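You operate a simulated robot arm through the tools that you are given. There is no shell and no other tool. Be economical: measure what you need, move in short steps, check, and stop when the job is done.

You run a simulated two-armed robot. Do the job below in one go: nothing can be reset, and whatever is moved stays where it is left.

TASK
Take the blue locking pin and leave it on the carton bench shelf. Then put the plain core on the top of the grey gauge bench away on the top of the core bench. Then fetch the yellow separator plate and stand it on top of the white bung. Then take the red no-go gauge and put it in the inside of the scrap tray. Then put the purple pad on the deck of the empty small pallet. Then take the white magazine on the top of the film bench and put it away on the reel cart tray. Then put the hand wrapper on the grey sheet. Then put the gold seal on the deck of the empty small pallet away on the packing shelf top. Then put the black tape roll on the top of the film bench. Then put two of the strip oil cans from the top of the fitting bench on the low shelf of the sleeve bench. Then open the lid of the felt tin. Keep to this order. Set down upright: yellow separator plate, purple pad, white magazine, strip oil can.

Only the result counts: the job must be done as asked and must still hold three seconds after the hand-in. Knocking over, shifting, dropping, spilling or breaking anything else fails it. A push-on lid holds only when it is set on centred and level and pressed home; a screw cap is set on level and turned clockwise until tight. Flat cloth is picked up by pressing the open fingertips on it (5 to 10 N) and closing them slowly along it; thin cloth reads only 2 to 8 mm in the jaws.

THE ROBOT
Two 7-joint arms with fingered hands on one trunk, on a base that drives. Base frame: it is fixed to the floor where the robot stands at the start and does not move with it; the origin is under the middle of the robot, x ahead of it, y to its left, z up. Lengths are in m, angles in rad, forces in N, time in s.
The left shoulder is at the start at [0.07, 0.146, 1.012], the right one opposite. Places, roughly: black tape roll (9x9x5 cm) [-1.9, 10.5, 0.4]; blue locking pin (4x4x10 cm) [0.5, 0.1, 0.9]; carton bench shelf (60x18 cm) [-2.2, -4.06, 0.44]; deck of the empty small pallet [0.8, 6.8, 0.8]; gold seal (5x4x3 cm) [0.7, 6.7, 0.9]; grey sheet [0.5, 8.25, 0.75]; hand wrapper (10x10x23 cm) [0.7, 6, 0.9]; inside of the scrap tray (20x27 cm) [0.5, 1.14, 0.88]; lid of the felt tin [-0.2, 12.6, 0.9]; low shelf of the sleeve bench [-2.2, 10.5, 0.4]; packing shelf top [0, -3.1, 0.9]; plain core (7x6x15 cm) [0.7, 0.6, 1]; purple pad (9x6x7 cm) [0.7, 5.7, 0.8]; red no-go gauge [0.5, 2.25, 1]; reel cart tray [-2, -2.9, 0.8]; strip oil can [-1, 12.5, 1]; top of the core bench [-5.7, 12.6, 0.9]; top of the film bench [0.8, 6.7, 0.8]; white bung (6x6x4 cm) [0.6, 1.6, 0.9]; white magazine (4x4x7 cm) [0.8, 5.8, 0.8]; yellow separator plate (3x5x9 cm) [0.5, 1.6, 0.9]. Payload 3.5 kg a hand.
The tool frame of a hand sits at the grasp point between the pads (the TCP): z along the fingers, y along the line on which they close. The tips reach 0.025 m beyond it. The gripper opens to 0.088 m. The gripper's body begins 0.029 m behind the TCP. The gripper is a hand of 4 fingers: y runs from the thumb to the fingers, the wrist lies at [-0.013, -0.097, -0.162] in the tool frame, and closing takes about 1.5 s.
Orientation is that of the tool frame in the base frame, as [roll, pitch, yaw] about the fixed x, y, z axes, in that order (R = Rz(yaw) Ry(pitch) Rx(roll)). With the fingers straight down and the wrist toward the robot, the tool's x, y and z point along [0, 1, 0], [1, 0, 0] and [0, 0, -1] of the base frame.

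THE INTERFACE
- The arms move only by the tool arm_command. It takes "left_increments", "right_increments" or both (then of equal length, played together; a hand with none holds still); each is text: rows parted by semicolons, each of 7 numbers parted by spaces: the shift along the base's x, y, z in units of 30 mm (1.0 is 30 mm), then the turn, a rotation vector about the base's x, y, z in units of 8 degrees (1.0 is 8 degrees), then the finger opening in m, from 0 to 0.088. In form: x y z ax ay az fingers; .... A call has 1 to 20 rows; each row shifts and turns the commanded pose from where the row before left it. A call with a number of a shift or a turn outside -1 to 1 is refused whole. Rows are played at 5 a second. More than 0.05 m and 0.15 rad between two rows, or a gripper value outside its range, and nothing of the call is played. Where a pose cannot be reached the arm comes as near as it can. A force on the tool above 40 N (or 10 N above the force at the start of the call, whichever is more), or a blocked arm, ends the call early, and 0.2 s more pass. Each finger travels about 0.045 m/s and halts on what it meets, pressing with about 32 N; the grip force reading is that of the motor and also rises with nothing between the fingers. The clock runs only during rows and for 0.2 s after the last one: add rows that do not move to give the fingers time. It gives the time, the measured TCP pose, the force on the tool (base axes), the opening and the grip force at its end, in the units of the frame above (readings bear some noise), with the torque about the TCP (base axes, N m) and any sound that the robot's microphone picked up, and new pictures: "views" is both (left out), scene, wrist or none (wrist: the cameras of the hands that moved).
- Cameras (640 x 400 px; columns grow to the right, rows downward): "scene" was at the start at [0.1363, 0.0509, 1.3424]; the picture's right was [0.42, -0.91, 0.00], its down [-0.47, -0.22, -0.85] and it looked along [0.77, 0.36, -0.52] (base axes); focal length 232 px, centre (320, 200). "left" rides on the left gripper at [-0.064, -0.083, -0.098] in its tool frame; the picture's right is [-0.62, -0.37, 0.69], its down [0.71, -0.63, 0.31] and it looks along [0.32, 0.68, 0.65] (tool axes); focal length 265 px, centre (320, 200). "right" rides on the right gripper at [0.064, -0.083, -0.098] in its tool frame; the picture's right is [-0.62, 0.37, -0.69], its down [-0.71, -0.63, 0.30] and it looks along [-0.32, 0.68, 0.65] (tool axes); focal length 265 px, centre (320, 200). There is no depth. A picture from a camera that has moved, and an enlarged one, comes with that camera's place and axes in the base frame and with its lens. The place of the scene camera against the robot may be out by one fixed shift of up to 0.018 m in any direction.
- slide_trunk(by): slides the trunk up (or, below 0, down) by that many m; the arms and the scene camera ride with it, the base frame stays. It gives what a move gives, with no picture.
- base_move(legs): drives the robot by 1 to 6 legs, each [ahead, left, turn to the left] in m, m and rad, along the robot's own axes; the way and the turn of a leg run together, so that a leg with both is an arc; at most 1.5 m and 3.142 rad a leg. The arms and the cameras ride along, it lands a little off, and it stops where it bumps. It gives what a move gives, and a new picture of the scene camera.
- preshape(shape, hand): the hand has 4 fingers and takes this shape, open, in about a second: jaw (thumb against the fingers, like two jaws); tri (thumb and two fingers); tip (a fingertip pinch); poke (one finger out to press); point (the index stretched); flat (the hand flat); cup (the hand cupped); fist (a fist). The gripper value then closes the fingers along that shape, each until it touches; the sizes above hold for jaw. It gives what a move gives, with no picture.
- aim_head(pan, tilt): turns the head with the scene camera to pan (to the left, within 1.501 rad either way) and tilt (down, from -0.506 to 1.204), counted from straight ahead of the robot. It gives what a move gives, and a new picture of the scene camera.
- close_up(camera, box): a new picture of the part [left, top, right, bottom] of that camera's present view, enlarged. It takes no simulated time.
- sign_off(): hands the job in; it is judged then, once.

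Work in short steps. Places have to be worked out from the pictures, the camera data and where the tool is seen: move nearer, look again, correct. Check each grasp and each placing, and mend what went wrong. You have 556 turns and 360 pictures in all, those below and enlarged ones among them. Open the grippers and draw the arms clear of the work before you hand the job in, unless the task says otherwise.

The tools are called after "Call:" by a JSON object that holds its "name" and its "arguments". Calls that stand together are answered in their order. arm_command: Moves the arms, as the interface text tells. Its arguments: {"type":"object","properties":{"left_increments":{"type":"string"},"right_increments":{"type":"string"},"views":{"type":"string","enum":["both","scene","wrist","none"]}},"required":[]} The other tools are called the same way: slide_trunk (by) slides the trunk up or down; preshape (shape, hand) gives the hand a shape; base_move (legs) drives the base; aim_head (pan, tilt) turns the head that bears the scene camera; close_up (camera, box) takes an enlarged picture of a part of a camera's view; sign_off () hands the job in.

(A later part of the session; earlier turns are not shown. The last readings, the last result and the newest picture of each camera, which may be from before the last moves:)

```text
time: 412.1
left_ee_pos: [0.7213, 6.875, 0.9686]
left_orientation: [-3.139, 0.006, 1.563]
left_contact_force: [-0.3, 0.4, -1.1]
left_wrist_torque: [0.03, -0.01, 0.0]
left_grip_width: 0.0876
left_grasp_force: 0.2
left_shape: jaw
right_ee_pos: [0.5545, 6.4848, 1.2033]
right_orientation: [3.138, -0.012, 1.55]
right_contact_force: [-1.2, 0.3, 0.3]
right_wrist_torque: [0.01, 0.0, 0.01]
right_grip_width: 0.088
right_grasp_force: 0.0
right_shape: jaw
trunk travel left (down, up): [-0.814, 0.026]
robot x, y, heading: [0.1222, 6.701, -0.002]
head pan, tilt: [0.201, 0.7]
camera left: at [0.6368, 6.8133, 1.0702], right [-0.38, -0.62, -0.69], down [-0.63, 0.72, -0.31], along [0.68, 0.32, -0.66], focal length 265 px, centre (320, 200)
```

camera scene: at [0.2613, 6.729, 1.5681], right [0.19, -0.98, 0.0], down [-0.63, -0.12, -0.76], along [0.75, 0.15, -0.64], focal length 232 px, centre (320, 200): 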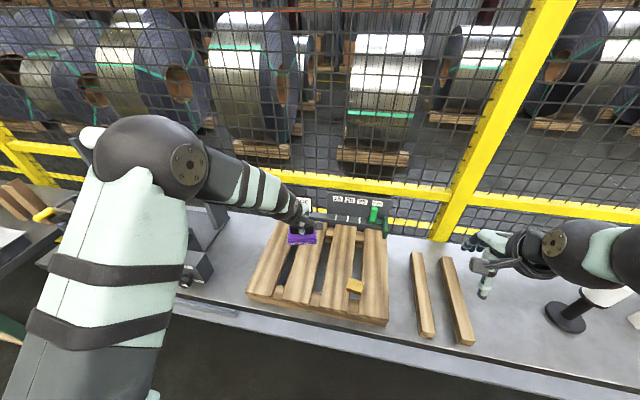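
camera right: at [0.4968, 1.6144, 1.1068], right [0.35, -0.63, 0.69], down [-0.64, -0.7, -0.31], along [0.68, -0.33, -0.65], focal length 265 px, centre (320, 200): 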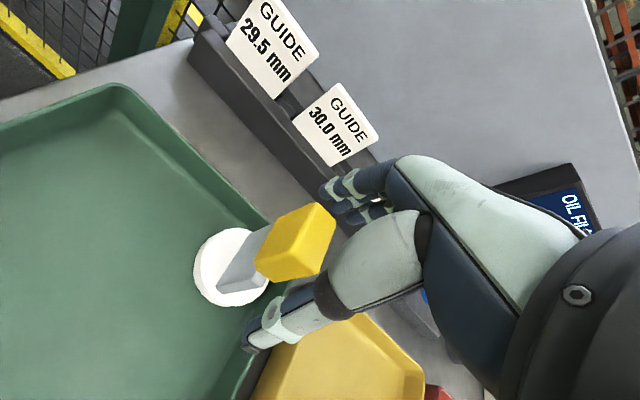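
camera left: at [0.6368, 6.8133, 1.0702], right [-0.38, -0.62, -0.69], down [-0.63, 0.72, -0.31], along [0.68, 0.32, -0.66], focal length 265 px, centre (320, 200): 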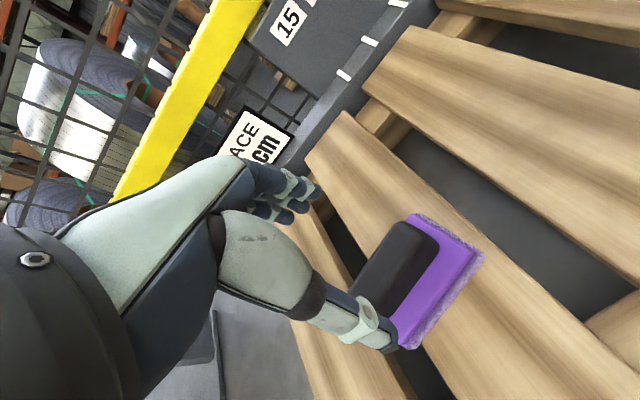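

Purple pad stands on the deck. I raise the hand and go back right to the white magazine.

Call:
{"name": "arm_command", "arguments": {"left_increments": "0 0 1 0 0 0 0.088; 0 0 1 0 0 0 0.088; -0.5 0 1 0 0 0 0.088; -1 0 1 0 0 0 0.088; -1 0 1 0 0 0 0.088; -1 0 1 0 0 0 0.088; -1 0 1 0 0 0 0.088; -1 0 1 0 0 0 0.088; -1 0 0 0 0 0 0.088; 0 0 0 0 0 0 0.088", "views": "none"}}

Call:
{"name": "base_move", "arguments": {"legs": [[0, -1.08, 0.004]]}}

Call:
{"name": "aim_head", "arguments": {"pan": 0.1, "tilt": 0.8}}

```text
time: 414.3
left_ee_pos: [0.5226, 6.8724, 1.2077]
left_orientation: [-3.138, 0.004, 1.564]
left_contact_force: [-0.2, 1.1, -0.2]
left_wrist_torque: [0.01, 0.02, 0.0]
left_grip_width: 0.0876
left_grasp_force: 0.0
left_shape: jaw
right_ee_pos: [0.5529, 6.4824, 1.203]
right_orientation: [3.137, -0.011, 1.55]
right_contact_force: [-0.1, 0.0, -0.3]
right_wrist_torque: [0.06, 0.02, -0.01]
right_grip_width: 0.0876
right_grasp_force: 0.0
right_shape: jaw
trunk travel left (down, up): [-0.814, 0.026]
robot x, y, heading: [0.1199, 6.7036, -0.011]
head pan, tilt: [0.201, 0.7]
```

```text
time: 419.8
left_ee_pos: [0.5216, 5.8104, 1.2082]
left_orientation: [-3.138, 0.007, 1.582]
left_contact_force: [-1.0, 0.8, -1.1]
left_wrist_torque: [-0.03, 0.0, 0.03]
left_grip_width: 0.0876
left_grasp_force: 0.0
left_shape: jaw
right_ee_pos: [0.5584, 5.4216, 1.2042]
right_orientation: [3.136, -0.01, 1.565]
right_contact_force: [0.6, 0.8, 0.6]
right_wrist_torque: [0.02, 0.0, -0.02]
right_grip_width: 0.0878
right_grasp_force: 0.1
right_shape: jaw
trunk travel left (down, up): [-0.814, 0.026]
robot x, y, heading: [0.1205, 5.6305, 0.01]
head pan, tilt: [0.201, 0.7]
camera scene: at [0.2625, 5.6623, 1.5681], right [0.21, -0.98, 0.0], down [-0.63, -0.13, -0.76], along [0.75, 0.16, -0.64], focal length 232 px, centre (320, 200)
```

scene: 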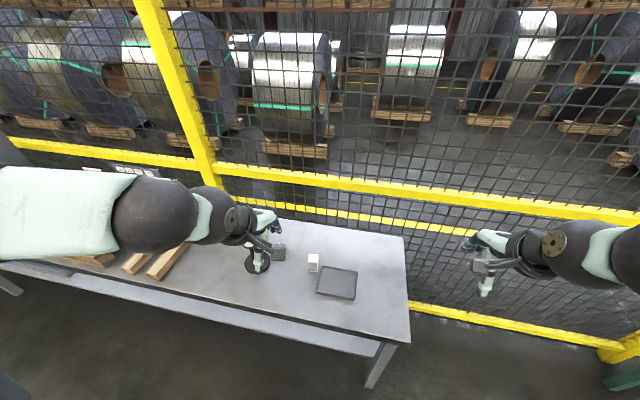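

```text
time: 420.5
left_ee_pos: [0.5217, 5.8091, 1.2072]
left_orientation: [-3.139, 0.007, 1.581]
left_contact_force: [0.1, 0.6, -0.4]
left_wrist_torque: [0.05, 0.01, 0.04]
left_grip_width: 0.0875
left_grasp_force: 0.1
left_shape: jaw
right_ee_pos: [0.5589, 5.4223, 1.2046]
right_orientation: [3.138, -0.011, 1.566]
right_contact_force: [-0.6, 0.3, -0.3]
right_wrist_torque: [-0.01, -0.02, -0.01]
right_grip_width: 0.0879
right_grasp_force: 0.1
right_shape: jaw
trunk travel left (down, up): [-0.814, 0.026]
robot x, y, heading: [0.1257, 5.6307, 0.008]
head pan, tilt: [0.099, 0.799]
camera scene: at [0.2596, 5.6526, 1.5599], right [0.11, -0.99, 0.0], down [-0.71, -0.08, -0.7], along [0.69, 0.08, -0.72], focal length 232 px, centre (320, 200)
```

scene: 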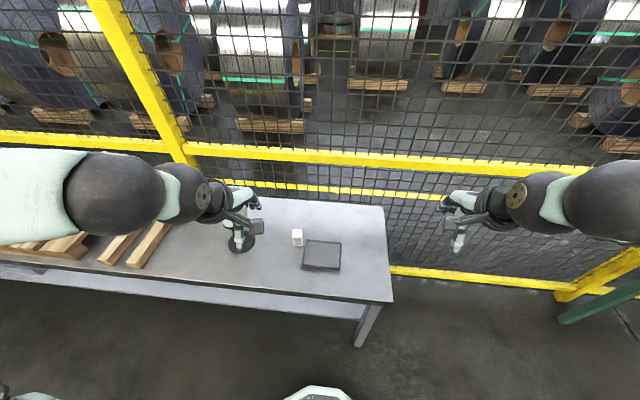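

Magazine ≈[0.777, 5.785]. I bring the left hand near and look.

Call:
{"name": "arm_command", "arguments": {"left_increments": "1 -0.1 -0.8 0 0 0 0.088; 1 -0.1 -0.9 0 0 0 0.088; 1 -0.1 -0.9 0 0 0 0.088; 1 -0.1 -0.9 0 0 0 0.088; 1 -0.1 -0.9 0 0 0 0.088; 1 -0.1 -0.9 0 0 0 0.088; 1 -0.1 -0.9 0 0 0 0.088; 0 0 0 0 0 0 0.088", "views": "wrist"}}

```text
time: 422.3
left_ee_pos: [0.7319, 5.7867, 1.0235]
left_orientation: [-3.139, 0.006, 1.577]
left_contact_force: [-0.3, 0.0, -1.1]
left_wrist_torque: [-0.04, 0.0, -0.01]
left_grip_width: 0.0874
left_grasp_force: 0.1
left_shape: jaw
right_ee_pos: [0.5571, 5.4214, 1.2027]
right_orientation: [3.136, -0.011, 1.567]
right_contact_force: [0.7, -0.6, 0.3]
right_wrist_torque: [0.05, 0.0, 0.01]
right_grip_width: 0.0876
right_grasp_force: 0.1
right_shape: jaw
trunk travel left (down, up): [-0.814, 0.026]
robot x, y, heading: [0.1242, 5.6302, 0.006]
head pan, tilt: [0.099, 0.799]
camera left: at [0.6484, 5.7237, 1.124], right [-0.37, -0.63, -0.69], down [-0.64, 0.71, -0.31], along [0.68, 0.33, -0.66], focal length 265 px, centre (320, 200)
```

left: 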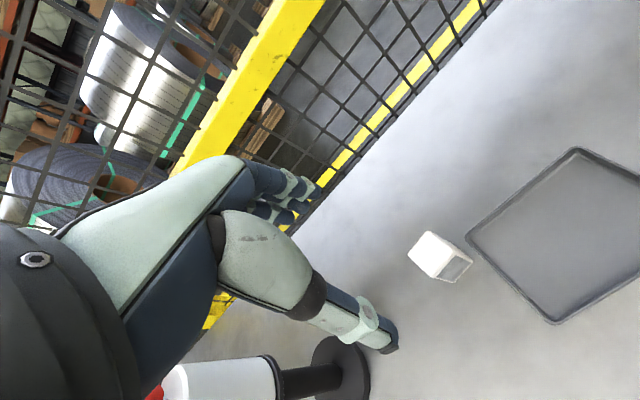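

Call:
{"name": "close_up", "arguments": {"camera": "left", "box": [360, 190, 520, 310]}}

```text
3.33 times, centred on (440, 250) of left
camera zoom: at [0.6484, 5.7237, 1.124], right [-0.37, -0.63, -0.69], down [-0.64, 0.71, -0.31], along [0.68, 0.33, -0.66], focal length 885 px, centre (-80, 33)
```

zoom: 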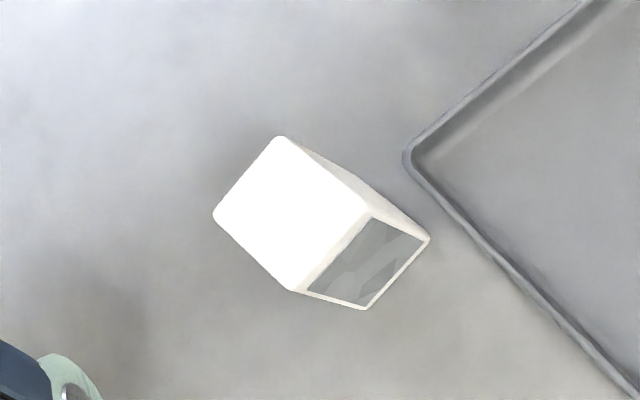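

Magazine centre ≈[0.769, 5.787], top ≈0.82. I descend to z≈0.86 first.

Call:
{"name": "arm_command", "arguments": {"left_increments": "0.6 0 -0.8 0 0 0 0.088; 0.63 0 -1 0 0 0 0.088; 0 0 -1 0 0 0 0.088; 0 0 -1 0 0 0 0.088; 0 0 -1 0 0 0 0.088; 0 0 -0.6 0 0 0 0.088; 0 0 0 0 0 0 0.088", "views": "wrist"}}

```text
time: 423.9
left_ee_pos: [0.7688, 5.7872, 0.8615]
left_orientation: [-3.138, 0.004, 1.578]
left_contact_force: [0.0, 0.3, -0.3]
left_wrist_torque: [0.04, 0.0, 0.02]
left_grip_width: 0.0876
left_grasp_force: 0.1
left_shape: jaw
right_ee_pos: [0.5589, 5.4212, 1.2042]
right_orientation: [3.136, -0.012, 1.565]
right_contact_force: [-0.5, 0.1, 0.5]
right_wrist_torque: [0.0, 0.02, 0.03]
right_grip_width: 0.0876
right_grasp_force: 0.0
right_shape: jaw
trunk travel left (down, up): [-0.814, 0.026]
robot x, y, heading: [0.1229, 5.6301, 0.009]
head pan, tilt: [0.099, 0.799]
camera left: at [0.6855, 5.7227, 0.9618], right [-0.37, -0.63, -0.69], down [-0.64, 0.71, -0.31], along [0.68, 0.33, -0.66], focal length 265 px, centre (320, 200)
```

left: 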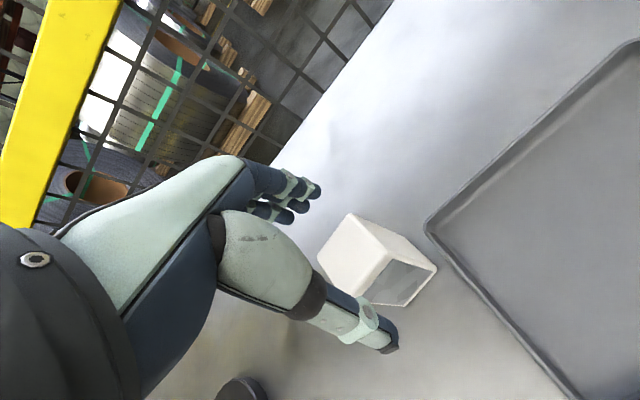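

Call:
{"name": "arm_command", "arguments": {"left_increments": "0.1 0.05 -0.8 0 0 0 0.088; 0 0 -0.8 0 0 0 0.088; 0 0 -0.3 0 0 0 0.088; 0 0 0 0 0 0 0.06; 0 0 0 0 0 0 0.04; 0 0 0 0 0 0 0.02; 0 0 0 0 0 0 0.01; 0 0 0 0 0 0 0.01; 0 0 0 0 0 0 0.01; 0 0 0 0 0 0 0.01; 0 0 0 0 0 0 0.01", "views": "wrist"}}

```text
time: 426.3
left_ee_pos: [0.7684, 5.7874, 0.8053]
left_orientation: [3.141, 0.004, 1.58]
left_contact_force: [3.3, -0.3, 17.2]
left_wrist_torque: [-0.12, -0.29, 0.03]
left_grip_width: 0.0336
left_grasp_force: 32.0
left_shape: jaw
right_ee_pos: [0.5571, 5.4204, 1.2052]
right_orientation: [3.135, -0.011, 1.565]
right_contact_force: [-0.4, -1.2, -0.3]
right_wrist_torque: [-0.01, 0.0, 0.02]
right_grip_width: 0.0875
right_grasp_force: 0.1
right_shape: jaw
trunk travel left (down, up): [-0.814, 0.026]
robot x, y, heading: [0.1228, 5.6256, 0.012]
head pan, tilt: [0.099, 0.799]
camera left: at [0.6852, 5.724, 0.9058], right [-0.36, -0.63, -0.69], down [-0.64, 0.71, -0.31], along [0.68, 0.33, -0.65], focal length 265 px, centre (320, 200)
```

left: 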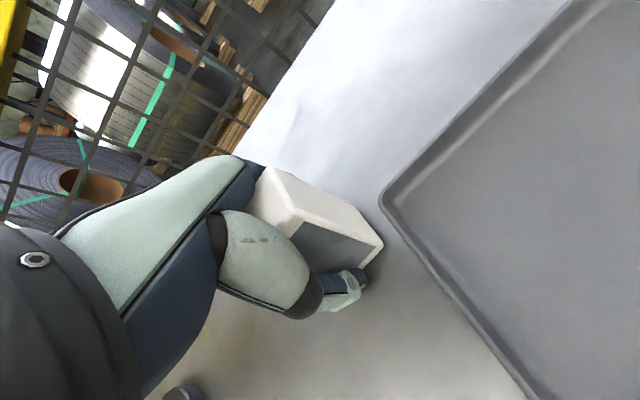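

The palm presses on the magazine's top (17 N). I reopen, rise 8 mm, and re-grip.

Call:
{"name": "arm_command", "arguments": {"left_increments": "0 0 0 0 0 0 0.05; 0 0 0 0 0 0 0.07; 0 0 0 0 0 0 0.07; 0 0 0.15 0 0 0 0.07; 0 0 0.15 0 0 0 0.07; 0 0 0 0 0 0 0.07", "views": "wrist"}}

```text
time: 427.7
left_ee_pos: [0.7692, 5.7899, 0.8099]
left_orientation: [-3.137, 0.005, 1.579]
left_contact_force: [-1.5, -0.6, 0.3]
left_wrist_torque: [0.02, 0.01, -0.03]
left_grip_width: 0.0698
left_grasp_force: 0.2
left_shape: jaw
right_ee_pos: [0.5592, 5.4212, 1.2043]
right_orientation: [3.137, -0.01, 1.566]
right_contact_force: [0.7, 0.0, -0.1]
right_wrist_torque: [0.02, -0.01, -0.01]
right_grip_width: 0.0879
right_grasp_force: 0.1
right_shape: jaw
trunk travel left (down, up): [-0.814, 0.026]
robot x, y, heading: [0.1229, 5.631, 0.011]
head pan, tilt: [0.099, 0.799]
camera left: at [0.6859, 5.7261, 0.9119], right [-0.37, -0.63, -0.69], down [-0.64, 0.71, -0.3], along [0.68, 0.33, -0.66], focal length 265 px, centre (320, 200)
```

left: 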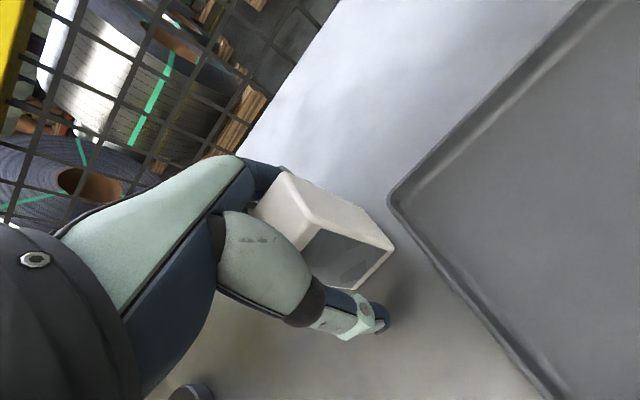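

Call:
{"name": "arm_command", "arguments": {"left_increments": "0 0 0.2 0 0 0 0.07; 0 0 0 0 0 0 0.04; 0 0 0 0 0 0 0.02; 0 0 0 0 0 0 0.01; 0 0 0 0 0 0 0.01; 0 0 0 0 0 0 0.01; 0 0 0 0 0 0 0.01; 0 0 0 0 0 0 0.01; 0 0 0 0 0 0 0.01", "views": "wrist"}}

```text
time: 429.7
left_ee_pos: [0.7705, 5.7907, 0.8182]
left_orientation: [-3.138, 0.006, 1.579]
left_contact_force: [-0.2, -0.6, 0.5]
left_wrist_torque: [-0.02, 0.0, 0.03]
left_grip_width: 0.0303
left_grasp_force: 32.1
left_shape: jaw
right_ee_pos: [0.5582, 5.421, 1.2034]
right_orientation: [3.137, -0.011, 1.567]
right_contact_force: [-0.3, -0.5, -0.7]
right_wrist_torque: [0.0, 0.0, 0.01]
right_grip_width: 0.0878
right_grasp_force: 0.0
right_shape: jaw
trunk travel left (down, up): [-0.814, 0.026]
robot x, y, heading: [0.1255, 5.6288, 0.008]
head pan, tilt: [0.099, 0.799]
camera left: at [0.6877, 5.7262, 0.9187], right [-0.37, -0.63, -0.69], down [-0.64, 0.71, -0.31], along [0.68, 0.33, -0.66], focal length 265 px, centre (320, 200)
```

left: 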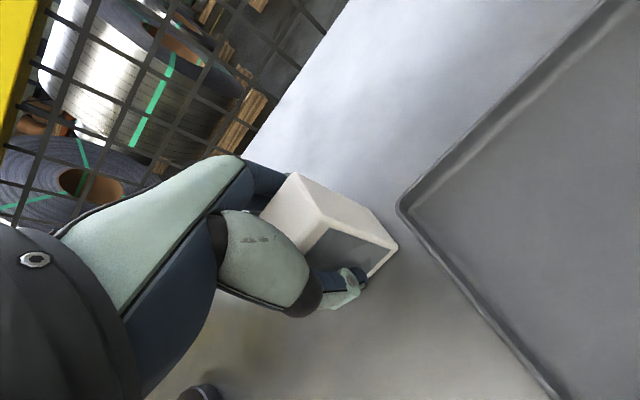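

Good grip. I lift and draw back.

Call:
{"name": "arm_command", "arguments": {"left_increments": "0 0 0.4 0 0 0 0.01; 0 0 1 0 0 0 0.01; 0 0 1 0 0 0 0.01; 0 0 1 0 0 0 0.01; 0 0 1 0 0 0 0.01; 0 0 1 0 0 0 0.01; 0 0 1 0 0 0 0.01; 0 0 1 0 0 0 0.01; 0 0 1 0 0 0 0.01; 0 0 1 0 0 0 0.01; 0 0 1 0 0 0 0.01; 0 0 1 0 0 0 0.01; -1 0 0.8 0 0 0 0.01; -1 0 0 0 0 0 0.01; -1 0 0 0 0 0 0.01; -1 0 0 0 0 0 0.01; -1 0 0 0 0 0 0.01; -1 0 0 0 0 0 0.01; -1 0 0 0 0 0 0.01; 0 0 0 0 0 0 0.01", "views": "wrist"}}

```text
time: 433.9
left_ee_pos: [0.5608, 5.7919, 1.1843]
left_orientation: [-3.138, 0.004, 1.581]
left_contact_force: [-0.5, 0.6, -0.6]
left_wrist_torque: [-0.01, 0.0, 0.01]
left_grip_width: 0.0303
left_grasp_force: 32.1
left_shape: jaw
right_ee_pos: [0.5598, 5.4217, 1.2036]
right_orientation: [3.138, -0.012, 1.565]
right_contact_force: [0.4, 0.2, 0.1]
right_wrist_torque: [-0.01, 0.01, 0.02]
right_grip_width: 0.0875
right_grasp_force: 0.0
right_shape: jaw
trunk travel left (down, up): [-0.814, 0.026]
robot x, y, heading: [0.1247, 5.6294, 0.005]
head pan, tilt: [0.099, 0.799]
camera left: at [0.4784, 5.728, 1.2858], right [-0.37, -0.63, -0.69], down [-0.64, 0.71, -0.31], along [0.68, 0.33, -0.66], focal length 265 px, centre (320, 200)
```

left: 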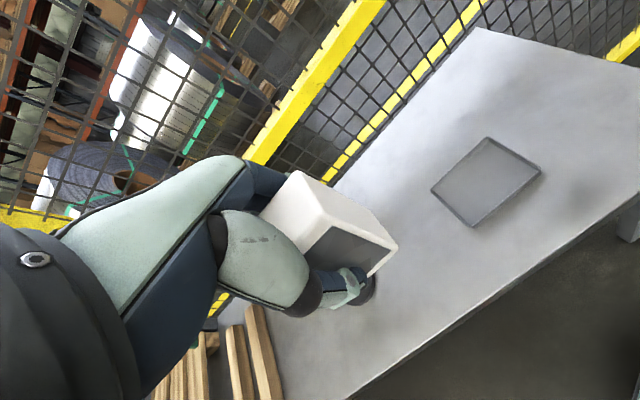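

Magazine in hand. I drive back down the aisle toward the reel carts.

Call:
{"name": "base_move", "arguments": {"legs": [[-0.27, -1.0, 0], [-0.3, -1.25, 0], [-0.1, -1.4, 0], [-0.3, -1.4, 0], [-0.5, -1.2, 0], [-0.7, -0.8, 0]]}}

Call:
{"name": "base_move", "arguments": {"legs": [[0, 0, -1.57]]}}

Call:
{"name": "aim_head", "arguments": {"pan": 0.0, "tilt": 0.5}}

```text
time: 470.0
left_ee_pos: [-1.729, -1.262, 1.1838]
left_orientation: [-3.139, 0.007, 1.521]
left_contact_force: [0.7, 0.4, -0.8]
left_wrist_torque: [0.01, 0.01, 0.0]
left_grip_width: 0.0304
left_grasp_force: 32.2
left_shape: jaw
right_ee_pos: [-1.7543, -1.6321, 1.2035]
right_orientation: [3.138, -0.01, 1.51]
right_contact_force: [0.8, 0.2, -1.0]
right_wrist_torque: [-0.03, -0.01, 0.02]
right_grip_width: 0.0877
right_grasp_force: 0.1
right_shape: jaw
trunk travel left (down, up): [-0.814, 0.026]
robot x, y, heading: [-2.1743, -1.3971, -0.052]
head pan, tilt: [0.099, 0.799]
camera scene: at [-2.0388, -1.3832, 1.5598], right [0.05, -1.0, 0.0], down [-0.72, -0.04, -0.7], along [0.7, 0.03, -0.72], focal length 232 px, centre (320, 200)
```

scene: 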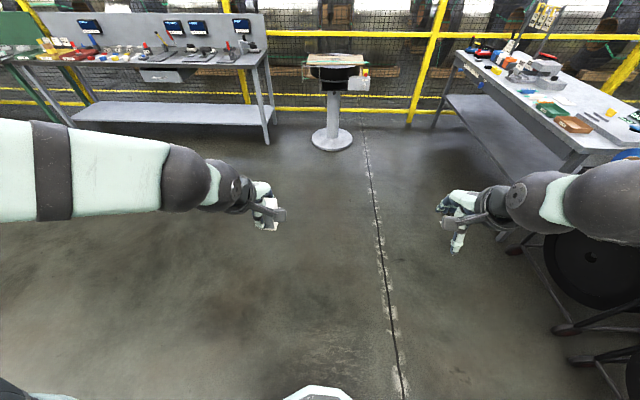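

```text
time: 474.1
left_ee_pos: [-2.0167, -1.8371, 1.1849]
left_orientation: [-3.139, 0.006, 0.0]
left_contact_force: [0.3, -0.1, -1.4]
left_wrist_torque: [0.01, -0.04, -0.01]
left_grip_width: 0.0303
left_grasp_force: 32.0
left_shape: jaw
right_ee_pos: [-2.3891, -1.8301, 1.2047]
right_orientation: [3.139, -0.01, -0.014]
right_contact_force: [0.6, 0.3, 0.5]
right_wrist_torque: [0.01, -0.01, -0.01]
right_grip_width: 0.0875
right_grasp_force: 0.0
right_shape: jaw
trunk travel left (down, up): [-0.814, 0.026]
robot x, y, heading: [-2.1735, -1.3949, -1.574]
head pan, tilt: [0.099, 0.799]
camera scene: at [-2.1622, -1.5163, 1.5598], right [-1.0, -0.1, 0.0], down [-0.07, 0.71, -0.7], along [0.07, -0.69, -0.72], focal length 232 px, centre (320, 200)
```

scene: 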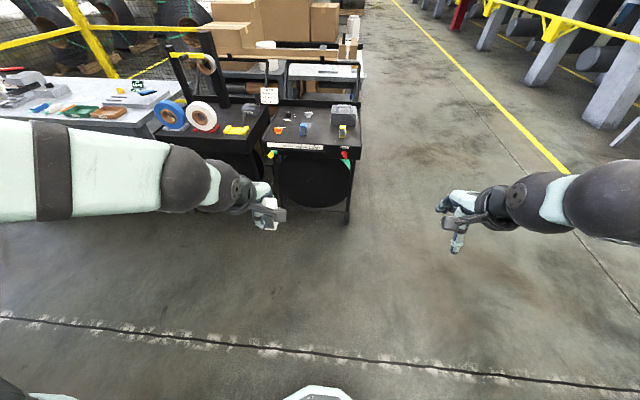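

```text
time: 474.9
left_ee_pos: [-2.019, -1.8371, 1.185]
left_orientation: [-3.139, 0.007, -0.001]
left_contact_force: [0.3, -0.5, -2.2]
left_wrist_torque: [0.01, 0.01, 0.01]
left_grip_width: 0.03
left_grasp_force: 32.1
left_shape: jaw
right_ee_pos: [-2.3897, -1.8302, 1.2033]
right_orientation: [3.137, -0.01, -0.015]
right_contact_force: [-0.4, 0.6, 0.1]
right_wrist_torque: [-0.01, 0.0, 0.03]
right_grip_width: 0.0876
right_grasp_force: 0.0
right_shape: jaw
trunk travel left (down, up): [-0.814, 0.026]
robot x, y, heading: [-2.1748, -1.3979, -1.573]
head pan, tilt: [0.0, 0.499]
camera scene: at [-2.1706, -1.5269, 1.5857], right [-1.0, 0.0, 0.0], down [0.0, 0.48, -0.88], along [0.0, -0.88, -0.48], focal length 232 px, centre (320, 200)
```

scene: 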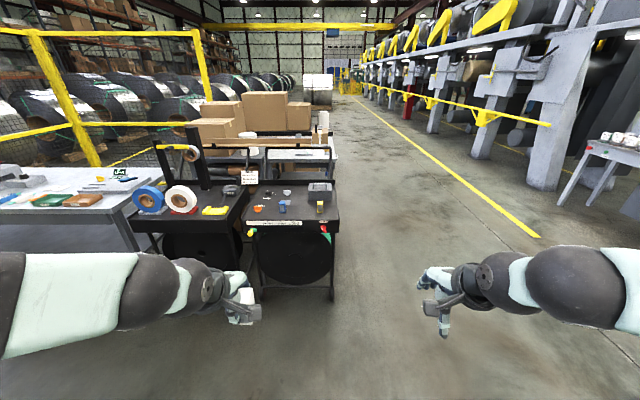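

The right-hand cart at [-1.97,-2.85] matches the reel cart tray. I approach and look down on it.

Call:
{"name": "base_move", "arguments": {"legs": [[0.75, 0, 0]]}}

Call:
{"name": "aim_head", "arguments": {"pan": 0.2, "tilt": 0.75}}

Call:
{"name": "close_up", "arguments": {"camera": "scene", "box": [160, 130, 420, 320]}}

```text
time: 479.1
left_ee_pos: [-2.0175, -2.6048, 1.1853]
left_orientation: [-3.137, 0.003, 0.0]
left_contact_force: [-0.2, -0.2, -1.3]
left_wrist_torque: [-0.01, 0.0, 0.0]
left_grip_width: 0.0299
left_grasp_force: 32.3
left_shape: jaw
right_ee_pos: [-2.3898, -2.5999, 1.2038]
right_orientation: [3.137, -0.011, -0.013]
right_contact_force: [-0.1, 0.7, -0.3]
right_wrist_torque: [0.01, -0.01, -0.01]
right_grip_width: 0.0877
right_grasp_force: 0.0
right_shape: jaw
trunk travel left (down, up): [-0.814, 0.026]
robot x, y, heading: [-2.1785, -2.1702, -1.573]
head pan, tilt: [0.0, 0.499]
camera scene: at [-2.1711, -2.2957, 1.5859], right [-1.0, 0.0, 0.0], down [0.0, 0.48, -0.88], along [0.0, -0.88, -0.48], focal length 232 px, centre (320, 200)
```

scene: 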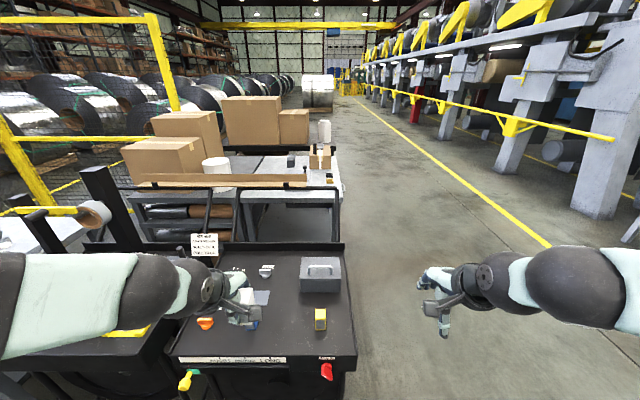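

```text
time: 479.8
left_ee_pos: [-2.0178, -2.6076, 1.1841]
left_orientation: [-3.138, 0.005, -0.001]
left_contact_force: [-0.3, 0.7, -0.7]
left_wrist_torque: [0.02, -0.02, 0.01]
left_grip_width: 0.03
left_grasp_force: 31.9
left_shape: jaw
right_ee_pos: [-2.389, -2.6004, 1.2021]
right_orientation: [3.138, -0.011, -0.014]
right_contact_force: [-0.6, 0.5, -0.5]
right_wrist_torque: [-0.01, 0.01, 0.01]
right_grip_width: 0.0875
right_grasp_force: 0.1
right_shape: jaw
trunk travel left (down, up): [-0.814, 0.026]
robot x, y, heading: [-2.1755, -2.1688, -1.57]
head pan, tilt: [0.201, 0.75]
camera scene: at [-2.1547, -2.2876, 1.5639], right [-0.98, -0.2, 0.0], down [-0.14, 0.67, -0.73], along [0.15, -0.72, -0.68], focal length 232 px, centre (320, 200)
```

scene: 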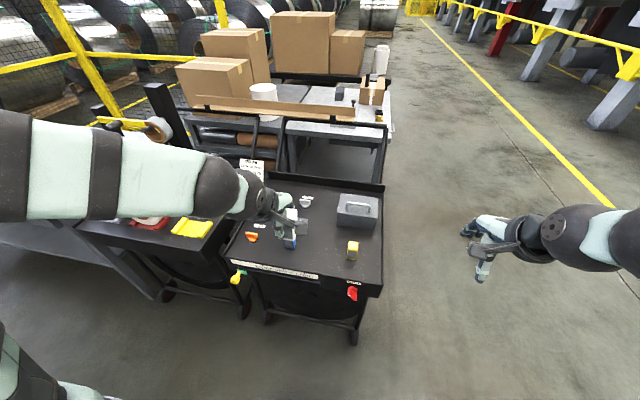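

```text
2.11 times, centred on (290, 225) of scene
camera zoom: at [-2.1547, -2.2876, 1.5639], right [-0.98, -0.2, 0.0], down [-0.14, 0.67, -0.73], along [0.15, -0.72, -0.68], focal length 489 px, centre (383, 147)
```

zoom: 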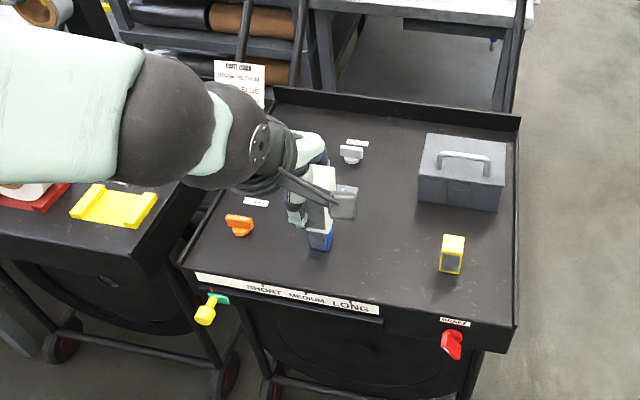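

A free spot lies between the blue and yellow blocks at about [-2.065, -2.86]. I move 0.12 m closer and bring the magazine over it.

Call:
{"name": "base_move", "arguments": {"legs": [[0.12, 0, 0]]}}

Call:
{"name": "arm_command", "arguments": {"left_increments": "-0.5 -0.8 -0.5 0 0 0 0.01; -0.5 -1 -1 0 0 0 0.01; -0.5 -1 -1 0 0 0 0.01; 0 -0.8 -1 0 0 0 0.01; 0 0 -1 0 0 0 0.01; 0 0 -1 0 0 0 0.01; 0 0 0 0 0 0 0.01", "views": "both"}}

```text
time: 481.1
left_ee_pos: [-2.0202, -2.7263, 1.1868]
left_orientation: [-3.14, 0.007, -0.006]
left_contact_force: [0.4, 0.5, -0.7]
left_wrist_torque: [0.02, -0.03, 0.0]
left_grip_width: 0.0299
left_grasp_force: 31.8
left_shape: jaw
right_ee_pos: [-2.3913, -2.7195, 1.2047]
right_orientation: [3.135, -0.011, -0.016]
right_contact_force: [-0.6, -0.3, -0.8]
right_wrist_torque: [-0.02, -0.01, 0.0]
right_grip_width: 0.0877
right_grasp_force: 0.1
right_shape: jaw
trunk travel left (down, up): [-0.814, 0.026]
robot x, y, heading: [-2.1788, -2.2892, -1.575]
head pan, tilt: [0.201, 0.75]
camera scene: at [-2.1552, -2.4052, 1.5642], right [-0.98, -0.2, 0.0], down [-0.13, 0.67, -0.73], along [0.14, -0.72, -0.68], focal length 232 px, centre (320, 200)
```

scene: 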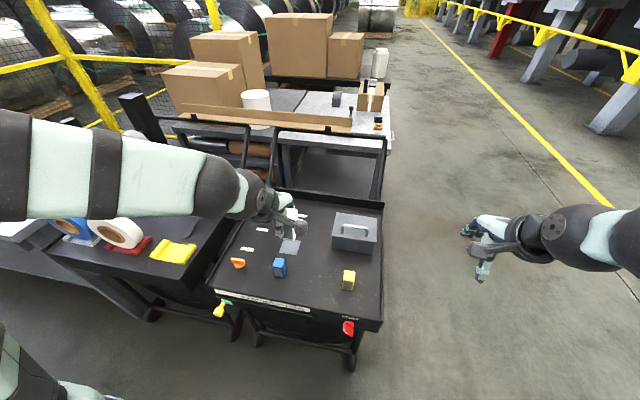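

```text
time: 482.7
left_ee_pos: [-2.0631, -2.8355, 1.0181]
left_orientation: [-3.137, 0.005, -0.003]
left_contact_force: [-1.1, 0.0, -1.7]
left_wrist_torque: [0.01, 0.0, 0.02]
left_grip_width: 0.0301
left_grasp_force: 32.3
left_shape: jaw
right_ee_pos: [-2.3909, -2.7204, 1.2035]
right_orientation: [3.137, -0.01, -0.019]
right_contact_force: [-0.2, -0.2, 0.9]
right_wrist_torque: [-0.01, 0.01, -0.02]
right_grip_width: 0.0876
right_grasp_force: 0.0
right_shape: jaw
trunk travel left (down, up): [-0.814, 0.026]
robot x, y, heading: [-2.1765, -2.2875, -1.579]
head pan, tilt: [0.201, 0.75]
camera scene: at [-2.1551, -2.4089, 1.5638], right [-0.98, -0.2, 0.0], down [-0.13, 0.67, -0.73], along [0.14, -0.72, -0.68], focal length 232 px, centre (320, 200)
camera left: at [-2.1276, -2.7533, 1.1199], right [-0.62, 0.37, -0.69], down [0.72, 0.63, -0.31], along [0.32, -0.68, -0.66], focal length 265 px, centre (320, 200)
```

scene: 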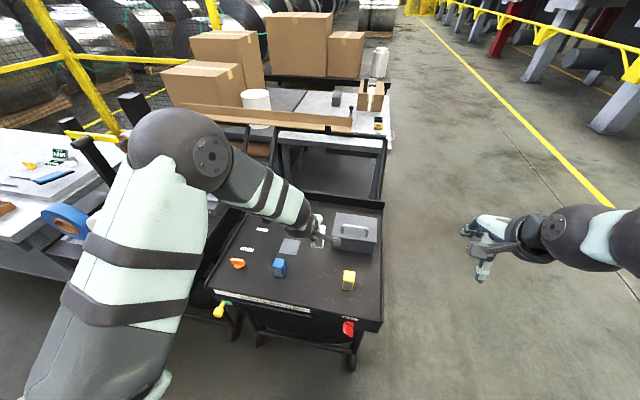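
left: 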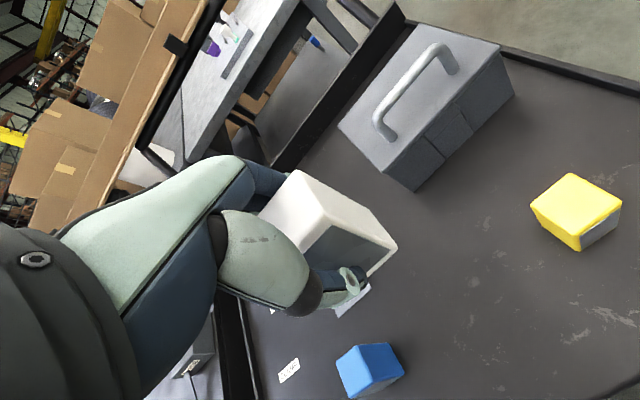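

Spot is clear (case ≥12 cm beyond, blocks 13–15 cm aside). I lower in stages.

Call:
{"name": "arm_command", "arguments": {"left_increments": "0 0 -1 0 0 0 0.01; 0 0 -1 0 0 0 0.01; 0 0 -1 0 0 0 0.01; 0 0 -1 0 0 0 0.01; 0 0 0 0 0 0 0.01", "views": "wrist"}}

```text
time: 483.9
left_ee_pos: [-2.0642, -2.837, 0.902]
left_orientation: [-3.139, 0.006, -0.002]
left_contact_force: [-0.5, 0.6, -1.8]
left_wrist_torque: [0.03, 0.01, 0.01]
left_grip_width: 0.0302
left_grasp_force: 32.0
left_shape: jaw
right_ee_pos: [-2.3919, -2.7204, 1.2044]
right_orientation: [3.138, -0.011, -0.016]
right_contact_force: [-0.4, 0.0, 0.1]
right_wrist_torque: [-0.03, -0.01, -0.03]
right_grip_width: 0.0877
right_grasp_force: 0.0
right_shape: jaw
trunk travel left (down, up): [-0.814, 0.026]
robot x, y, heading: [-2.18, -2.2919, -1.577]
head pan, tilt: [0.201, 0.75]
camera left: at [-2.1282, -2.7533, 1.0033], right [-0.62, 0.37, -0.69], down [0.72, 0.63, -0.31], along [0.32, -0.68, -0.66], focal length 265 px, centre (320, 200)
```

left: 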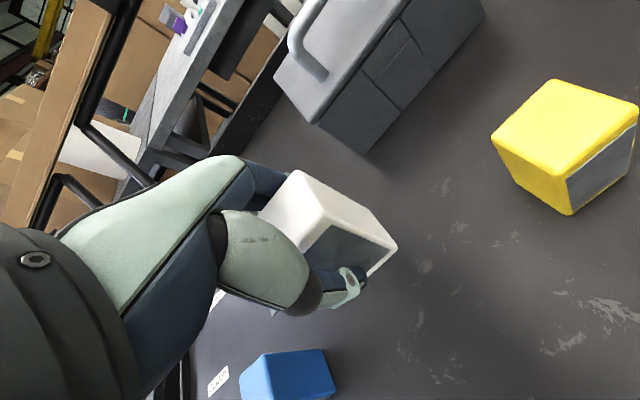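

Call:
{"name": "arm_command", "arguments": {"left_increments": "0 0 -0.6 0 0 0 0.01; 0 0 -0.3 0 0 0 0.01; 0 0 -0.2 0 0 0 0.01; 0 0 0 0 0 0 0.01", "views": "none"}}

Call:
{"name": "arm_command", "arguments": {"left_increments": "0 0 -0.15 0 0 0 0.01; 0 0 -0.1 0 0 0 0.01; 0 0 0 0 0 0 0.01", "views": "none"}}

```text
time: 484.9
left_ee_pos: [-2.0666, -2.8388, 0.8675]
left_orientation: [-3.138, 0.004, -0.005]
left_contact_force: [-0.3, -0.1, -1.5]
left_wrist_torque: [0.0, -0.02, 0.0]
left_grip_width: 0.0298
left_grasp_force: 32.3
left_shape: jaw
right_ee_pos: [-2.3911, -2.7221, 1.2035]
right_orientation: [3.138, -0.011, -0.018]
right_contact_force: [-0.3, 0.7, -0.3]
right_wrist_torque: [0.01, 0.0, -0.02]
right_grip_width: 0.0873
right_grasp_force: 0.0
right_shape: jaw
trunk travel left (down, up): [-0.814, 0.026]
robot x, y, heading: [-2.1788, -2.2892, -1.574]
head pan, tilt: [0.201, 0.75]
```

```text
time: 485.7
left_ee_pos: [-2.0658, -2.838, 0.8593]
left_orientation: [-3.14, 0.005, -0.006]
left_contact_force: [-0.8, -1.3, -2.6]
left_wrist_torque: [-0.02, 0.02, 0.0]
left_grip_width: 0.0298
left_grasp_force: 31.8
left_shape: jaw
right_ee_pos: [-2.3919, -2.7217, 1.2042]
right_orientation: [3.136, -0.012, -0.018]
right_contact_force: [-0.4, 0.7, 0.3]
right_wrist_torque: [-0.02, -0.01, -0.03]
right_grip_width: 0.0877
right_grasp_force: 0.0
right_shape: jaw
trunk travel left (down, up): [-0.814, 0.026]
robot x, y, heading: [-2.1766, -2.2891, -1.574]
head pan, tilt: [0.201, 0.75]
```

Call:
{"name": "arm_command", "arguments": {"left_increments": "0 0 -0.12 0 0 0 0.01; 0 0 0 0 0 0 0.01", "views": "none"}}

Call:
{"name": "arm_command", "arguments": {"left_increments": "0 0 -0.12 0 0 0 0.01; 0 0 0 0 0 0 0.01", "views": "none"}}

Call:
{"name": "arm_command", "arguments": {"left_increments": "0 0 -0.12 0 0 0 0.01; 0 0 0 0 0 0 0.01", "views": "wrist"}}

```text
time: 486.3
left_ee_pos: [-2.0644, -2.8386, 0.8565]
left_orientation: [-3.138, 0.006, -0.006]
left_contact_force: [0.4, 0.1, -1.7]
left_wrist_torque: [-0.01, 0.02, 0.01]
left_grip_width: 0.0299
left_grasp_force: 32.4
left_shape: jaw
right_ee_pos: [-2.391, -2.7218, 1.2041]
right_orientation: [3.136, -0.012, -0.017]
right_contact_force: [0.2, 0.4, -0.3]
right_wrist_torque: [-0.03, -0.02, 0.0]
right_grip_width: 0.0877
right_grasp_force: 0.0
right_shape: jaw
trunk travel left (down, up): [-0.814, 0.026]
robot x, y, heading: [-2.1788, -2.2867, -1.578]
head pan, tilt: [0.201, 0.75]
```

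```text
time: 486.9
left_ee_pos: [-2.0632, -2.8384, 0.8511]
left_orientation: [-3.139, 0.006, -0.002]
left_contact_force: [-0.3, -0.6, -1.6]
left_wrist_torque: [0.0, 0.0, 0.02]
left_grip_width: 0.0299
left_grasp_force: 32.5
left_shape: jaw
right_ee_pos: [-2.3906, -2.7224, 1.2046]
right_orientation: [3.135, -0.012, -0.016]
right_contact_force: [0.6, -0.1, -0.2]
right_wrist_torque: [0.02, -0.02, -0.01]
right_grip_width: 0.0876
right_grasp_force: 0.0
right_shape: jaw
trunk travel left (down, up): [-0.814, 0.026]
robot x, y, heading: [-2.1777, -2.2905, -1.574]
head pan, tilt: [0.201, 0.75]
```

```text
time: 487.5
left_ee_pos: [-2.063, -2.8374, 0.8491]
left_orientation: [-3.137, 0.007, -0.006]
left_contact_force: [-0.3, 0.2, -1.4]
left_wrist_torque: [0.0, -0.03, 0.01]
left_grip_width: 0.0302
left_grasp_force: 31.8
left_shape: jaw
right_ee_pos: [-2.3908, -2.7211, 1.2043]
right_orientation: [3.137, -0.01, -0.017]
right_contact_force: [-0.2, -0.1, -0.2]
right_wrist_torque: [0.01, -0.01, 0.0]
right_grip_width: 0.0877
right_grasp_force: 0.0
right_shape: jaw
trunk travel left (down, up): [-0.814, 0.026]
robot x, y, heading: [-2.1771, -2.2928, -1.573]
head pan, tilt: [0.201, 0.75]
camera left: at [-2.1285, -2.7535, 0.9494], right [-0.62, 0.37, -0.69], down [0.72, 0.63, -0.31], along [0.32, -0.68, -0.66], focal length 265 px, centre (320, 200)
```

left: 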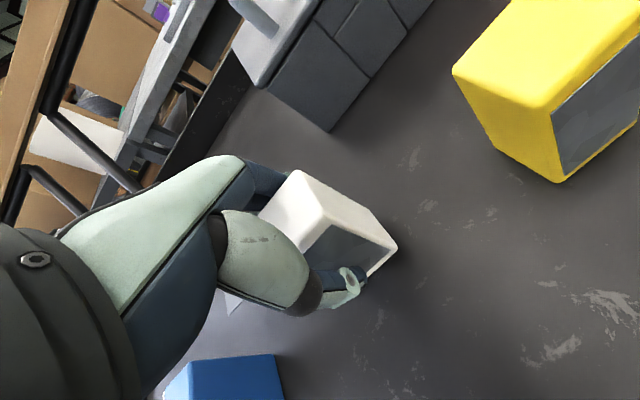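

Close to the surface. I continue in small steps.

Call:
{"name": "arm_command", "arguments": {"left_increments": "0 0 -0.12 0 0 0 0.01; 0 0 0 0 0 0 0.01", "views": "none"}}

Call:
{"name": "arm_command", "arguments": {"left_increments": "0 0 -0.12 0 0 0 0.01; 0 0 0 0 0 0 0.01", "views": "none"}}

Call:
{"name": "arm_command", "arguments": {"left_increments": "0 0 -0.1 0 0 0 0.01; 0 0 0 0 0 0 0.01", "views": "none"}}

Call:
{"name": "arm_command", "arguments": {"left_increments": "0 0 -0.1 0 0 0 0.01; 0 0 0 0 0 0 0.01", "views": "wrist"}}

```text
time: 488.1
left_ee_pos: [-2.0631, -2.8364, 0.8431]
left_orientation: [-3.138, 0.006, -0.005]
left_contact_force: [-0.3, -0.7, -1.7]
left_wrist_torque: [0.02, 0.0, 0.03]
left_grip_width: 0.0301
left_grasp_force: 31.8
left_shape: jaw
right_ee_pos: [-2.3908, -2.7219, 1.204]
right_orientation: [3.136, -0.011, -0.018]
right_contact_force: [-0.4, 1.3, 0.8]
right_wrist_torque: [0.02, 0.01, 0.02]
right_grip_width: 0.0876
right_grasp_force: 0.1
right_shape: jaw
trunk travel left (down, up): [-0.814, 0.026]
robot x, y, heading: [-2.1757, -2.2907, -1.575]
head pan, tilt: [0.201, 0.75]
```

```text
time: 488.7
left_ee_pos: [-2.0657, -2.8375, 0.8411]
left_orientation: [-3.138, 0.007, -0.005]
left_contact_force: [0.1, 0.3, -0.2]
left_wrist_torque: [0.01, -0.01, 0.0]
left_grip_width: 0.0304
left_grasp_force: 32.2
left_shape: jaw
right_ee_pos: [-2.3919, -2.7217, 1.2032]
right_orientation: [3.136, -0.009, -0.018]
right_contact_force: [-0.4, -0.5, -0.6]
right_wrist_torque: [-0.01, 0.02, -0.02]
right_grip_width: 0.0879
right_grasp_force: 0.1
right_shape: jaw
trunk travel left (down, up): [-0.814, 0.026]
robot x, y, heading: [-2.1784, -2.2917, -1.57]
head pan, tilt: [0.201, 0.75]
```

```text
time: 489.3
left_ee_pos: [-2.0646, -2.8369, 0.8366]
left_orientation: [-3.138, 0.005, -0.006]
left_contact_force: [-0.7, -0.4, -1.2]
left_wrist_torque: [-0.03, -0.01, -0.01]
left_grip_width: 0.03
left_grasp_force: 32.4
left_shape: jaw
right_ee_pos: [-2.3915, -2.721, 1.2052]
right_orientation: [3.137, -0.01, -0.017]
right_contact_force: [0.5, 1.5, -0.6]
right_wrist_torque: [-0.01, 0.0, -0.02]
right_grip_width: 0.0876
right_grasp_force: 0.1
right_shape: jaw
trunk travel left (down, up): [-0.814, 0.026]
robot x, y, heading: [-2.1764, -2.2903, -1.575]
head pan, tilt: [0.201, 0.75]
```

```text
time: 489.9
left_ee_pos: [-2.0648, -2.8364, 0.8368]
left_orientation: [3.139, 0.006, -0.003]
left_contact_force: [1.2, 0.9, 13.8]
left_wrist_torque: [-0.06, -0.03, -0.01]
left_grip_width: 0.0305
left_grasp_force: 31.9
left_shape: jaw
right_ee_pos: [-2.3906, -2.7188, 1.2059]
right_orientation: [3.137, -0.01, -0.018]
right_contact_force: [0.0, 0.2, -0.3]
right_wrist_torque: [-0.01, 0.02, -0.02]
right_grip_width: 0.0876
right_grasp_force: 0.0
right_shape: jaw
trunk travel left (down, up): [-0.814, 0.026]
robot x, y, heading: [-2.1752, -2.2908, -1.572]
head pan, tilt: [0.201, 0.75]
camera left: at [-2.1289, -2.7523, 0.937], right [-0.62, 0.37, -0.69], down [0.72, 0.63, -0.31], along [0.32, -0.69, -0.65], focal length 265 px, centre (320, 200)
```

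left: 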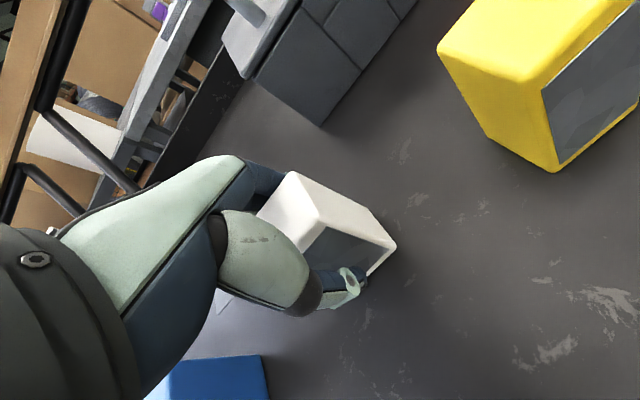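

Contact. I ease up 2 mm, open, rise a little and check.

Call:
{"name": "arm_command", "arguments": {"left_increments": "0 0 0.08 0 0 0 0.01; 0 0 0 0 0 0 0.035; 0 0 0 0 0 0 0.045; 0 0 0 0 0 0 0.06; 0 0 0 0 0 0 0.075; 0 0 0 0 0 0 0.075; 0 0 0.2 0 0 0 0.075; 0 0 0.4 0 0 0 0.075; 0 0 0.5 0 0 0 0.08; 0 0 0 0 0 0 0.08", "views": "wrist"}}

```text
time: 492.1
left_ee_pos: [-2.0641, -2.8371, 0.8709]
left_orientation: [-3.138, 0.006, -0.004]
left_contact_force: [-0.3, 0.5, -0.3]
left_wrist_torque: [0.02, -0.01, -0.03]
left_grip_width: 0.0798
left_grasp_force: 0.0
left_shape: jaw
right_ee_pos: [-2.3903, -2.7214, 1.2041]
right_orientation: [3.136, -0.01, -0.018]
right_contact_force: [-0.6, -0.4, 0.5]
right_wrist_torque: [-0.01, -0.01, 0.01]
right_grip_width: 0.0879
right_grasp_force: 0.2
right_shape: jaw
trunk travel left (down, up): [-0.814, 0.026]
robot x, y, heading: [-2.1771, -2.2909, -1.576]
head pan, tilt: [0.201, 0.75]
camera left: at [-2.1283, -2.7532, 0.9721], right [-0.62, 0.37, -0.69], down [0.72, 0.63, -0.31], along [0.32, -0.68, -0.66], focal length 265 px, centre (320, 200)
```

left: 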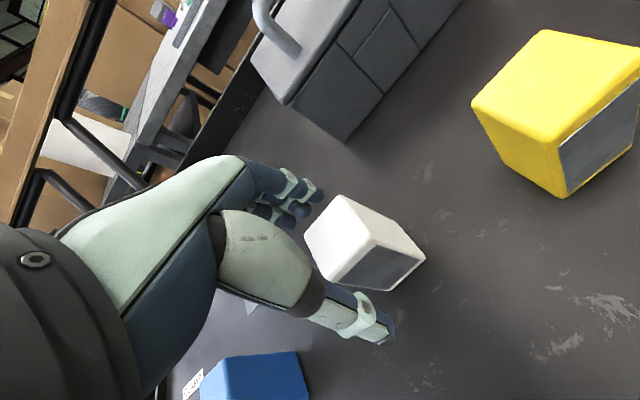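

The magazine stands on the tray. I raise the hand and drive back to the film bench for the hand wrapper.

Call:
{"name": "arm_command", "arguments": {"left_increments": "0 0 1 0 0 0 0.088; 0 0 1 0 0 0 0.088; 0 0 1 0 0 0 0.088; 0 0 1 0 0 0 0.088; 0 0.5 1 0 0 0 0.088; 0 1 1 0 0 0 0.088; 0 1 1 0 0 0 0.088; 0 1 1 0 0 0 0.088; 0 1 1 0 0 0 0.088; 0 1 1 0 0 0 0.088; 0 0 0.5 0 0 0 0.088; 0 0 0 0 0 0 0.088", "views": "none"}}

Call:
{"name": "base_move", "arguments": {"legs": [[-0.9, 0, 0], [0, 0, 1.57]]}}

Call:
{"name": "base_move", "arguments": {"legs": [[0.7, 0.7, 0], [0.5, 1.2, 0], [0.3, 1.4, 0], [0.1, 1.4, 0]]}}

```text
time: 494.7
left_ee_pos: [-2.0663, -2.6733, 1.1882]
left_orientation: [-3.139, 0.005, -0.004]
left_contact_force: [0.0, -0.2, 0.0]
left_wrist_torque: [-0.04, 0.02, 0.02]
left_grip_width: 0.0878
left_grasp_force: 0.1
left_shape: jaw
right_ee_pos: [-2.3929, -2.7207, 1.2039]
right_orientation: [3.136, -0.011, -0.017]
right_contact_force: [0.0, 0.2, -0.6]
right_wrist_torque: [-0.03, 0.0, -0.05]
right_grip_width: 0.0879
right_grasp_force: 0.2
right_shape: jaw
trunk travel left (down, up): [-0.814, 0.026]
robot x, y, heading: [-2.178, -2.2897, -1.578]
head pan, tilt: [0.201, 0.75]
```

```text
time: 503.1
left_ee_pos: [-1.7982, -1.2835, 1.1868]
left_orientation: [-3.138, 0.005, 1.527]
left_contact_force: [-0.1, 0.8, 0.4]
left_wrist_torque: [-0.03, -0.02, -0.03]
left_grip_width: 0.0876
left_grasp_force: 0.0
left_shape: jaw
right_ee_pos: [-1.7638, -1.6103, 1.2036]
right_orientation: [3.135, -0.01, 1.512]
right_contact_force: [0.8, 0.6, 0.4]
right_wrist_torque: [0.0, -0.03, 0.03]
right_grip_width: 0.0875
right_grasp_force: 0.0
right_shape: jaw
trunk travel left (down, up): [-0.814, 0.026]
robot x, y, heading: [-2.1848, -1.3763, -0.05]
head pan, tilt: [0.201, 0.75]
camera scene: at [-2.049, -1.3551, 1.5639], right [0.16, -0.99, 0.0], down [-0.67, -0.11, -0.73], along [0.72, 0.11, -0.68], focal length 232 px, centre (320, 200)
```

scene: 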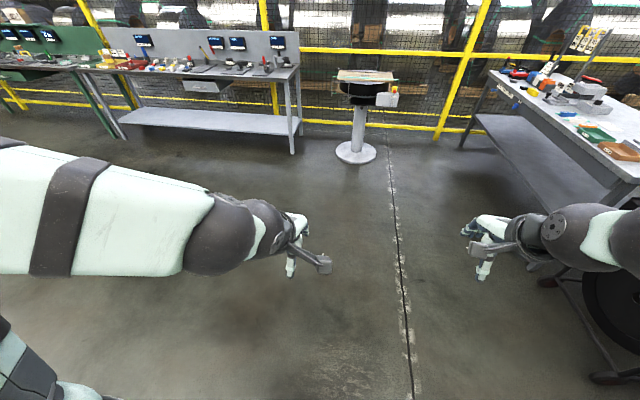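

```text
time: 527.7
left_ee_pos: [-0.1035, 3.3741, 1.1874]
left_orientation: [-3.138, 0.005, 1.598]
left_contact_force: [0.3, -1.0, 0.4]
left_wrist_torque: [0.0, 0.02, 0.01]
left_grip_width: 0.0879
left_grasp_force: 0.1
left_shape: jaw
right_ee_pos: [-0.0455, 3.0494, 1.2024]
right_orientation: [3.137, -0.011, 1.584]
right_contact_force: [0.5, 0.8, -0.3]
right_wrist_torque: [0.03, 0.01, 0.01]
right_grip_width: 0.0875
right_grasp_force: 0.1
right_shape: jaw
trunk travel left (down, up): [-0.814, 0.026]
robot x, y, heading: [-0.4826, 3.2523, 0.025]
head pan, tilt: [0.201, 0.75]
camera scene: at [-0.3467, 3.2841, 1.5639], right [0.23, -0.97, 0.0], down [-0.66, -0.15, -0.73], along [0.71, 0.17, -0.68], focal length 232 px, centre (320, 200)
```

scene: 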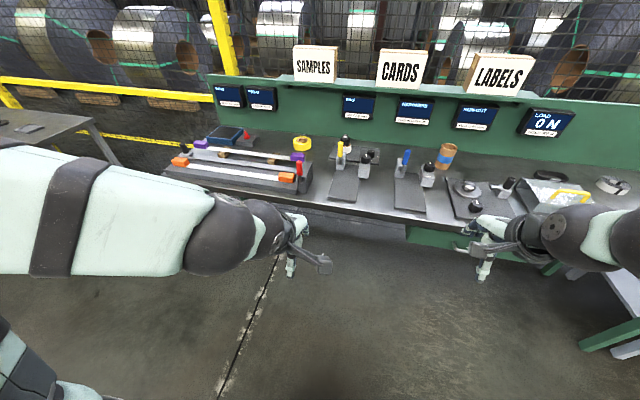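

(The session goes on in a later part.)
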